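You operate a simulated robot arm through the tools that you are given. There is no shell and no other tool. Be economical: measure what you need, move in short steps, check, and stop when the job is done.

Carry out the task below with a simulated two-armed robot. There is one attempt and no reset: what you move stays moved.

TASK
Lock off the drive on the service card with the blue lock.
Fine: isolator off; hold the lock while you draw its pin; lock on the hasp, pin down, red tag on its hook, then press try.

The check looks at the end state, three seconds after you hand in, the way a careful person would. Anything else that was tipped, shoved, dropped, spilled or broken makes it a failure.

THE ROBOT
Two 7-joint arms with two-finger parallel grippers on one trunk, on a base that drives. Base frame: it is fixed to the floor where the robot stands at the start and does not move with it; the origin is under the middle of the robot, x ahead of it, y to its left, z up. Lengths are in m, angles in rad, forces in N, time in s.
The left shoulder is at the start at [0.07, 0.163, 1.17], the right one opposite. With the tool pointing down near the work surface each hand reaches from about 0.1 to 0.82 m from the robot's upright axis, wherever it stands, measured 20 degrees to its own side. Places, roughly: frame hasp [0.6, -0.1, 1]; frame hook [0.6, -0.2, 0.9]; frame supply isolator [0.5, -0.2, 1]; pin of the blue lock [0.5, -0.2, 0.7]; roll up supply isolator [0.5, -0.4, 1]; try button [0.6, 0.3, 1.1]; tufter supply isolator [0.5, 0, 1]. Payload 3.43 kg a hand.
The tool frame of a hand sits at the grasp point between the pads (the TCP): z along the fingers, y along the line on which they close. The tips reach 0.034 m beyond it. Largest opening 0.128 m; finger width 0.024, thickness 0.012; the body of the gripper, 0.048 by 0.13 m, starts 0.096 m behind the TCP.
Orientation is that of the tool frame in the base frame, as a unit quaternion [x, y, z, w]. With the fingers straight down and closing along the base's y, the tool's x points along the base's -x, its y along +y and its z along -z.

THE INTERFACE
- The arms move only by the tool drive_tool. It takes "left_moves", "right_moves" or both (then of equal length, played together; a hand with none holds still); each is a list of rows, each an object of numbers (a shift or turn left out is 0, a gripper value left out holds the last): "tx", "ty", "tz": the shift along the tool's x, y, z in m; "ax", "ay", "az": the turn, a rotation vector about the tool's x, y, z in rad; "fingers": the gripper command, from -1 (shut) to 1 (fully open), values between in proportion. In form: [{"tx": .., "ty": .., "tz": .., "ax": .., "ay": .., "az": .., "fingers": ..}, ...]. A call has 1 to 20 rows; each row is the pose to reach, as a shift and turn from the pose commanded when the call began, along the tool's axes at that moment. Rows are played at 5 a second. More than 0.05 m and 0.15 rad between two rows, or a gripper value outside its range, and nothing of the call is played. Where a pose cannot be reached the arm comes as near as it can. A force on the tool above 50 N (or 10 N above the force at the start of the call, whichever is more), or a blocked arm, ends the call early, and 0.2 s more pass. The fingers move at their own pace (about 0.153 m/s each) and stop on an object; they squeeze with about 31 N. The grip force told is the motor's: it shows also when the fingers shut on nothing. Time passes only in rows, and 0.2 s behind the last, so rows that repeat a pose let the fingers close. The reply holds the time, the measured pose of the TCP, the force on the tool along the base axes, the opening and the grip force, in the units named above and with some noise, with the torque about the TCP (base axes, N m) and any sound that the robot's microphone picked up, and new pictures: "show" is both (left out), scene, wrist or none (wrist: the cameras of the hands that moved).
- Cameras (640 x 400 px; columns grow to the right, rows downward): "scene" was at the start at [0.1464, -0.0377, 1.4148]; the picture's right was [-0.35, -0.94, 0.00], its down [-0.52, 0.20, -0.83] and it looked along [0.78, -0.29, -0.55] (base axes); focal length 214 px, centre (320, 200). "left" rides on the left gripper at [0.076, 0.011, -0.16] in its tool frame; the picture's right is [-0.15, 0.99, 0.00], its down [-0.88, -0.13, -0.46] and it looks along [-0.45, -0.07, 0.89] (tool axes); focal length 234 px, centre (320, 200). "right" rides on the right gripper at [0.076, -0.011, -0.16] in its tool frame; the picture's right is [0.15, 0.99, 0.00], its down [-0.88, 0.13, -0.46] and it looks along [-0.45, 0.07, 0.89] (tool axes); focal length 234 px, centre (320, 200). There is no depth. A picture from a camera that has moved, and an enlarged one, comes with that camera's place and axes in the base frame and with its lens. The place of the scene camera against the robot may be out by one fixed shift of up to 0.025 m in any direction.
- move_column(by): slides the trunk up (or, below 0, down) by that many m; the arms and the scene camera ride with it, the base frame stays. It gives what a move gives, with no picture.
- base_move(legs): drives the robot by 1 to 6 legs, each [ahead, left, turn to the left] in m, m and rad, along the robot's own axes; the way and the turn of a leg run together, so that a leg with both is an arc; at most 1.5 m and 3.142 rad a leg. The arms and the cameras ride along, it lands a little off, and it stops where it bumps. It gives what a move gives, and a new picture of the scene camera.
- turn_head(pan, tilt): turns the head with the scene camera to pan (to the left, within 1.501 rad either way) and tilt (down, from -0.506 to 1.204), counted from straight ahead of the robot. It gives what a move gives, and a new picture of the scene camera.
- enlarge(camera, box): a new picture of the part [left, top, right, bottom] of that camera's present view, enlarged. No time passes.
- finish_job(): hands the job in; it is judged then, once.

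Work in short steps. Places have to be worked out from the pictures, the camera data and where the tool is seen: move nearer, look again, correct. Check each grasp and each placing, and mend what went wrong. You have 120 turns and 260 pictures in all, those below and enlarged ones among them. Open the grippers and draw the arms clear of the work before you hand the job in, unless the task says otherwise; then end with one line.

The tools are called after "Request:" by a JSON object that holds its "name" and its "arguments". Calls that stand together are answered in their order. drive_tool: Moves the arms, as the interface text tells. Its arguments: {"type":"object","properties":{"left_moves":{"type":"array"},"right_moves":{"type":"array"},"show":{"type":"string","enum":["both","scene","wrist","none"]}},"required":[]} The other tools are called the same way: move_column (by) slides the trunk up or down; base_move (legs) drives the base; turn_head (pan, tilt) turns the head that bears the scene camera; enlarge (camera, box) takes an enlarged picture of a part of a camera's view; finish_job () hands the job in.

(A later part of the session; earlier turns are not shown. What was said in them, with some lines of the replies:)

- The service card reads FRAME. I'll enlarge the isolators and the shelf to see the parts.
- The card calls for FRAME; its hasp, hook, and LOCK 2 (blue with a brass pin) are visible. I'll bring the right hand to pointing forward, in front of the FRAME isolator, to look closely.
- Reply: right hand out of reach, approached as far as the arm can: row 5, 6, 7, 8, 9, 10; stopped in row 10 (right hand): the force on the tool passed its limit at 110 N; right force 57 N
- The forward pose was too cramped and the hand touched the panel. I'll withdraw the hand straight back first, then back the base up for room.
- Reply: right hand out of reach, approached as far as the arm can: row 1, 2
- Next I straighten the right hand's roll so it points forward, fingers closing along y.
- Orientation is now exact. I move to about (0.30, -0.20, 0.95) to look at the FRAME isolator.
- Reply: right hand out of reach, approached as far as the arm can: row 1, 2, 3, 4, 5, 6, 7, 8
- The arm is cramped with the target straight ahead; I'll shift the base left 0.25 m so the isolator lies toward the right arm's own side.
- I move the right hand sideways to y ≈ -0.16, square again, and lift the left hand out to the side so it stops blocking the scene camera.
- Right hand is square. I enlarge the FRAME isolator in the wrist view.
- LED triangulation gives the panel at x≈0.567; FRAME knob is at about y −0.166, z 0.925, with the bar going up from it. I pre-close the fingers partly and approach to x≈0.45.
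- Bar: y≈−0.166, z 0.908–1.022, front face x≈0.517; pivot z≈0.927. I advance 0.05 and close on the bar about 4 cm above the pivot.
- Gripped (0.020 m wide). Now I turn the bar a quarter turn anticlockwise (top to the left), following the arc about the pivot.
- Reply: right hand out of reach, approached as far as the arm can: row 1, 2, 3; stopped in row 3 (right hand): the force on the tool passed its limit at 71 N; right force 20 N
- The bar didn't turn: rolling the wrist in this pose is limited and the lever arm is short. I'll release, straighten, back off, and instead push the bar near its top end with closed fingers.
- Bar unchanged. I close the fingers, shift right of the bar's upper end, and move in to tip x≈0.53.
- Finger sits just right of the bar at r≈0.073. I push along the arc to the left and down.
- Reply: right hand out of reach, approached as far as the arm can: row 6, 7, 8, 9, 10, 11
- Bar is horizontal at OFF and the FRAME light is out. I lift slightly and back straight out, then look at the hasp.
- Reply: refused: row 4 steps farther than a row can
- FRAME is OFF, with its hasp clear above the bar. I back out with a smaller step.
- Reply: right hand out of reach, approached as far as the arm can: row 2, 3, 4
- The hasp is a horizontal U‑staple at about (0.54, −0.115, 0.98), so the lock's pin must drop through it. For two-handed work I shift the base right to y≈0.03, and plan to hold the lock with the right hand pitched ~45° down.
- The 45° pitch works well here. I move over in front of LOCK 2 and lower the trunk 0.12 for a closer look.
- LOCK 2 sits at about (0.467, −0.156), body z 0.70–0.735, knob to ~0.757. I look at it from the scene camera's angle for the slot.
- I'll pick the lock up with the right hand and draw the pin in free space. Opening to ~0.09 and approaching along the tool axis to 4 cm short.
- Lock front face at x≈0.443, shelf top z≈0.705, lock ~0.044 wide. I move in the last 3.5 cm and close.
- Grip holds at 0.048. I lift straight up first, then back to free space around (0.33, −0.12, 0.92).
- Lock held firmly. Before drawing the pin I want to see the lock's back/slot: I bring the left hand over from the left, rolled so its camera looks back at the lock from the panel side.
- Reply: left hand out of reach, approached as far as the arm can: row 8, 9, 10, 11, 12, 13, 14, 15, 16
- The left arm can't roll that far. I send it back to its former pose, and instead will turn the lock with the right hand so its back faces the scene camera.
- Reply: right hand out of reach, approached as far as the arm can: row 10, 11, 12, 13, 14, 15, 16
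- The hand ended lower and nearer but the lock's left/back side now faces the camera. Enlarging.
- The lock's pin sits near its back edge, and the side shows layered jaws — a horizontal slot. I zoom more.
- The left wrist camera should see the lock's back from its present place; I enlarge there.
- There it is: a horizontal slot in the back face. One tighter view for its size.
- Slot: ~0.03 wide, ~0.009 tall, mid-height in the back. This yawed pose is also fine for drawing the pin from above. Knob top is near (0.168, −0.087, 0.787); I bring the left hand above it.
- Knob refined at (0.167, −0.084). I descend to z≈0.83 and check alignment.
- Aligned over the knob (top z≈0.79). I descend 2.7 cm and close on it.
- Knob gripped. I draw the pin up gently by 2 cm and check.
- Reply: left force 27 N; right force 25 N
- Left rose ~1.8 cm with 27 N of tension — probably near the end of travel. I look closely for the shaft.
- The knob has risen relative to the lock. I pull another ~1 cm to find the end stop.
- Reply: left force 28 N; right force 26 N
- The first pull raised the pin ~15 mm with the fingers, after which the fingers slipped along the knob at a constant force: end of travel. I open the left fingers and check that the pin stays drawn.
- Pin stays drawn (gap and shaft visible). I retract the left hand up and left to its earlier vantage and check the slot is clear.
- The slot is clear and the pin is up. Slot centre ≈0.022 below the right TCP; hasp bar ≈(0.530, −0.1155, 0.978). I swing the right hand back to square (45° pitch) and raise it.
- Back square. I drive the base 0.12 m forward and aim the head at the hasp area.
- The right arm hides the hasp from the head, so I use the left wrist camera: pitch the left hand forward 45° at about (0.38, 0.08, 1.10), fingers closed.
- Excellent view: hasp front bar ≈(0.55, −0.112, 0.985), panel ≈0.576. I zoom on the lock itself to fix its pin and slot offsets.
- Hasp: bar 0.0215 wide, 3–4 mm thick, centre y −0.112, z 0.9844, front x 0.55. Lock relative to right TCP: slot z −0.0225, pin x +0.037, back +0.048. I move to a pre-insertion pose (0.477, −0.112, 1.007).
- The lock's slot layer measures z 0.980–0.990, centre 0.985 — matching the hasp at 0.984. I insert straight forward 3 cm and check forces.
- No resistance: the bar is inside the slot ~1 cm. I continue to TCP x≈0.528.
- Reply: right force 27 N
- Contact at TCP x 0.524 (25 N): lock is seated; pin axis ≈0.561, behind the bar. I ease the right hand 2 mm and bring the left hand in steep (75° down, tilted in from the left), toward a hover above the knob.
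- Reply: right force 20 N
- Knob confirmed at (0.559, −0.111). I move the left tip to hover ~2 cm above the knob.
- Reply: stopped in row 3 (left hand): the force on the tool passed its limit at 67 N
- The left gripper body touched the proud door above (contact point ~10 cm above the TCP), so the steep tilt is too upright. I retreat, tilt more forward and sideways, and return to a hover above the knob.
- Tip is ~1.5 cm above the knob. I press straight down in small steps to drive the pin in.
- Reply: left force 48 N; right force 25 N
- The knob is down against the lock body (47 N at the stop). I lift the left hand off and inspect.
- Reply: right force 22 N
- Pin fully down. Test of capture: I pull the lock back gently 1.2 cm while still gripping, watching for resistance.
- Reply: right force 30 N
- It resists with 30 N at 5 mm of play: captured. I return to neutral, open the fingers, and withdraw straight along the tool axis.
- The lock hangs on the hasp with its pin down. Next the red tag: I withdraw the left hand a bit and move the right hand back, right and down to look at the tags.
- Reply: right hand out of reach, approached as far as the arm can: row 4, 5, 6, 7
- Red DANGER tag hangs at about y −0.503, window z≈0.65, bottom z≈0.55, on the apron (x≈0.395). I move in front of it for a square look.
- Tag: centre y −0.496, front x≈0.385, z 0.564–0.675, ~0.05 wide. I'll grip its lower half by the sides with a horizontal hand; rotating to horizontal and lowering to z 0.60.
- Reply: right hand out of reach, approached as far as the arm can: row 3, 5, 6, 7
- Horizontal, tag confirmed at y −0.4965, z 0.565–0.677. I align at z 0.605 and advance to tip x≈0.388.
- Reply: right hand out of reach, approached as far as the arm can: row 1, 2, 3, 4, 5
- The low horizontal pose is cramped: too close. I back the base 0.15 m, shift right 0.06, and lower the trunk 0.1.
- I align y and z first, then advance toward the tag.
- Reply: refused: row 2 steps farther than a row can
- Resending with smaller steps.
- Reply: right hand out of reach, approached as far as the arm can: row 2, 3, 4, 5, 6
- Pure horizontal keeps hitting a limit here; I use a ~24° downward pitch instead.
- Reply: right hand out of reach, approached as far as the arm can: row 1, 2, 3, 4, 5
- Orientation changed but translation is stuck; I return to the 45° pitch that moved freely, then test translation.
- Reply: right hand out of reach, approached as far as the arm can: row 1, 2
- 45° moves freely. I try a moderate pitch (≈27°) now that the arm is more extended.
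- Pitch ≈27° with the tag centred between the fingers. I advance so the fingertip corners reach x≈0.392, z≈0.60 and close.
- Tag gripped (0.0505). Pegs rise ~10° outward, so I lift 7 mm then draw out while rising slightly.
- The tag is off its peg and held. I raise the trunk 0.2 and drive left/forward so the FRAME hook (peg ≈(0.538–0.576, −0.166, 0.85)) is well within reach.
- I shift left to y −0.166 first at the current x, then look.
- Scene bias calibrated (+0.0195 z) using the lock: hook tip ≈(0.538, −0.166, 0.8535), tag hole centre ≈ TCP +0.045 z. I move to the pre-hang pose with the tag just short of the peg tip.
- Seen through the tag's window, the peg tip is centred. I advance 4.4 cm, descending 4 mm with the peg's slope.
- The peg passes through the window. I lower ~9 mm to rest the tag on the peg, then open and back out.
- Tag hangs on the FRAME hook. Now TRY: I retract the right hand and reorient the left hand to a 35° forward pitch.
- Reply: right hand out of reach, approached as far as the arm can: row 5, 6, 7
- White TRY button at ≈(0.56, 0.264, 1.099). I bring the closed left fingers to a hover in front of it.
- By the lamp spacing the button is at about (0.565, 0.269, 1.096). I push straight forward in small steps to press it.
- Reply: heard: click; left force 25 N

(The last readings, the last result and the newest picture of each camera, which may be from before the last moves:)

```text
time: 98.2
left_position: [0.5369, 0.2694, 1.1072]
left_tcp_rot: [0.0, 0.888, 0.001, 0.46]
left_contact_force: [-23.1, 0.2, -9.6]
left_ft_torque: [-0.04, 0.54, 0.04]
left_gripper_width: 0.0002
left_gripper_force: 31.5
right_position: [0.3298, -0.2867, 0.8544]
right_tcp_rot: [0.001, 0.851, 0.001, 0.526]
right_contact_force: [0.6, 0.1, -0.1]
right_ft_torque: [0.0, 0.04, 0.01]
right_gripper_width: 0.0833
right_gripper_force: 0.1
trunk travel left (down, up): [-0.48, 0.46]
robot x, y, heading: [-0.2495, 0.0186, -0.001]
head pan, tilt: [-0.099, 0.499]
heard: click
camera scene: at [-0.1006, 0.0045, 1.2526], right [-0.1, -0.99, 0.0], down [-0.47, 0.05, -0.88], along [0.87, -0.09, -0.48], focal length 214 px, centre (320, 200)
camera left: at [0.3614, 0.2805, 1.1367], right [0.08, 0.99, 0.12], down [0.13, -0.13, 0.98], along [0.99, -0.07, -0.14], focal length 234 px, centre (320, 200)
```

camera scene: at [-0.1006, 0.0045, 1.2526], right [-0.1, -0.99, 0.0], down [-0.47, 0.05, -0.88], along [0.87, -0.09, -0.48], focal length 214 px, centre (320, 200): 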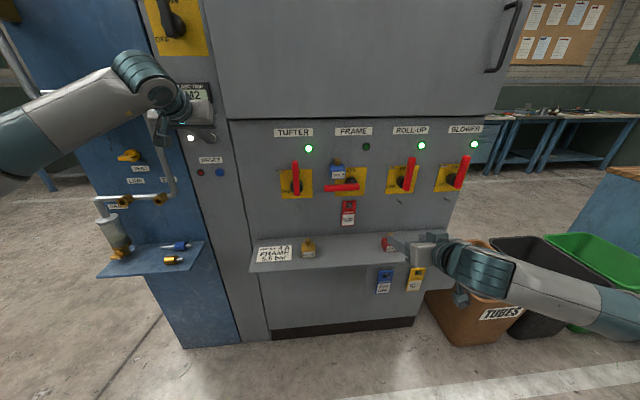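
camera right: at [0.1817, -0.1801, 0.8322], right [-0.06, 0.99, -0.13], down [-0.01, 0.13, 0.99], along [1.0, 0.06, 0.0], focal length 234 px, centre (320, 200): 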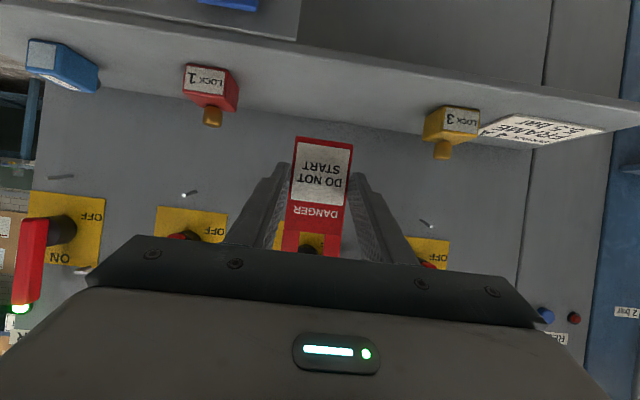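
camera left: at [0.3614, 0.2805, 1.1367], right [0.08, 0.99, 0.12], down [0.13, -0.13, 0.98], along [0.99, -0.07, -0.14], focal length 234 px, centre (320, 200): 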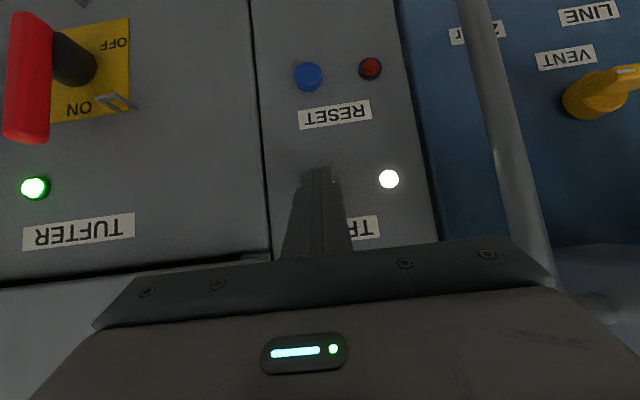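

A click, and the TRY lamp lights. I withdraw the left hand straight back, and the right hand too, opening the left gripper.

Request:
{"name": "drive_tool", "arguments": {"left_moves": [{"tx": 0.0172, "tz": -0.0245}, {"tx": 0.04, "tz": -0.06}, {"tx": 0.06, "tz": -0.1}, {"tx": 0.06, "tz": -0.14, "fingers": 0.5}, {"tx": 0.06, "tz": -0.17, "fingers": 0.5}], "right_moves": [{"tx": 0.0}, {"tx": -0.01}, {"tx": -0.03}, {"tx": -0.05}, {"tx": -0.06, "fingers": 0.8}], "show": "scene"}}

Request:
{"name": "base_move", "arguments": {"legs": [[-0.15, 0, 0]]}}

Request:
{"name": "enlarge", "arguments": {"camera": "scene", "box": [160, 80, 480, 300]}}

Request:
{"name": "enlarge", "arguments": {"camera": "scene", "box": [270, 140, 390, 230]}}

```text
time: 99.4
left_position: [0.3642, 0.2692, 1.155]
left_tcp_rot: [0.0, 0.887, 0.001, 0.461]
left_contact_force: [0.1, 0.0, 0.6]
left_ft_torque: [0.0, -0.03, -0.02]
left_gripper_width: 0.0961
left_gripper_force: 0.1
right_position: [0.3572, -0.2878, 0.9073]
right_tcp_rot: [0.002, 0.852, 0.0, 0.524]
right_contact_force: [0.4, 0.2, -0.9]
right_ft_torque: [0.0, 0.0, -0.02]
right_gripper_width: 0.1153
right_gripper_force: 0.1
trunk travel left (down, up): [-0.48, 0.46]
robot x, y, heading: [-0.2512, 0.0175, -0.004]
head pan, tilt: [-0.099, 0.499]
camera scene: at [-0.0981, 0.0042, 1.2525], right [-0.1, -0.99, 0.0], down [-0.48, 0.05, -0.88], along [0.87, -0.09, -0.48], focal length 214 px, centre (320, 200)
```

scene: 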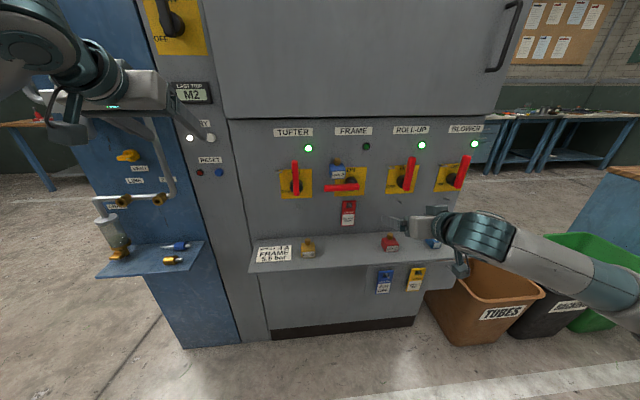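

```text
time: 100.8
left_position: [0.2143, 0.2683, 1.1543]
left_tcp_rot: [0.0, 0.887, 0.001, 0.462]
left_contact_force: [-0.7, 0.3, -0.5]
left_ft_torque: [0.04, 0.01, 0.01]
left_gripper_width: 0.096
left_gripper_force: 0.1
right_position: [0.2089, -0.2875, 0.9075]
right_tcp_rot: [0.002, 0.851, 0.0, 0.525]
right_contact_force: [0.4, 0.2, -0.3]
right_ft_torque: [-0.05, -0.01, -0.01]
right_gripper_width: 0.1151
right_gripper_force: 0.0
trunk travel left (down, up): [-0.48, 0.46]
robot x, y, heading: [-0.4015, 0.0149, -0.003]
head pan, tilt: [-0.099, 0.499]
camera scene: at [-0.2478, 0.0043, 1.2527], right [-0.1, -0.99, 0.0], down [-0.48, 0.05, -0.88], along [0.87, -0.09, -0.48], focal length 214 px, centre (320, 200)
```

scene: 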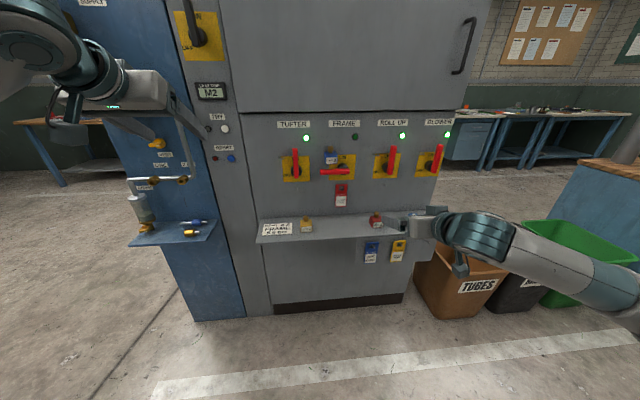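

```text
1.82 times, centred on (320, 190) of scene
camera zoom: at [-0.2478, 0.0043, 1.2527], right [-0.1, -0.99, 0.0], down [-0.48, 0.05, -0.88], along [0.87, -0.09, -0.48], focal length 390 px, centre (320, 218)
```

zoom: 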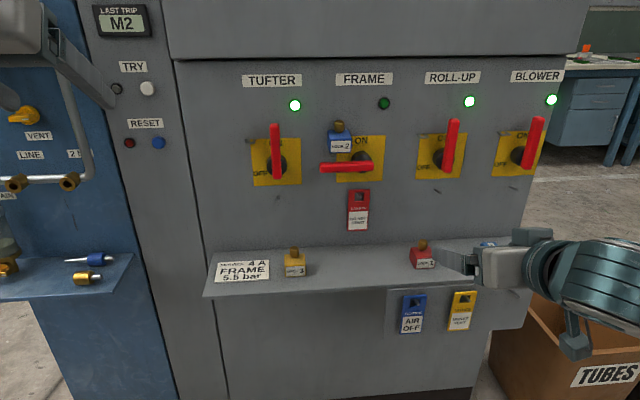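

```text
4.44 times, centred on (330, 185) of scene
camera zoom: at [-0.2478, 0.0043, 1.2527], right [-0.1, -0.99, 0.0], down [-0.48, 0.05, -0.88], along [0.87, -0.09, -0.48], focal length 953 px, centre (276, 267)
```

zoom: 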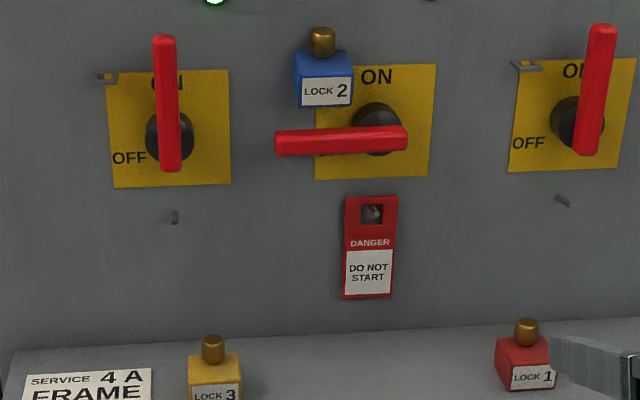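

FRAME is OFF with its light out. LOCK 2 is on the hasp with its pin down, the red tag hangs on the FRAME hook, TRY has been pressed, and both hands are clear and open. I'm handing in.

Request:
{"name": "finish_job", "arguments": {}}

```text
The job is handed in.
```

The FRAME drive named on the service card is locked off. Its isolator is off, the blue lock (LOCK 2) is on the hasp with its pin down, and the red tag is on its hook. I then pressed TRY: it clicked and its lamp lit. While getting into position, a gripper bumped the cabinet front twice (peaks of about 110 N and 67 N), but I saw nothing moved or damaged.
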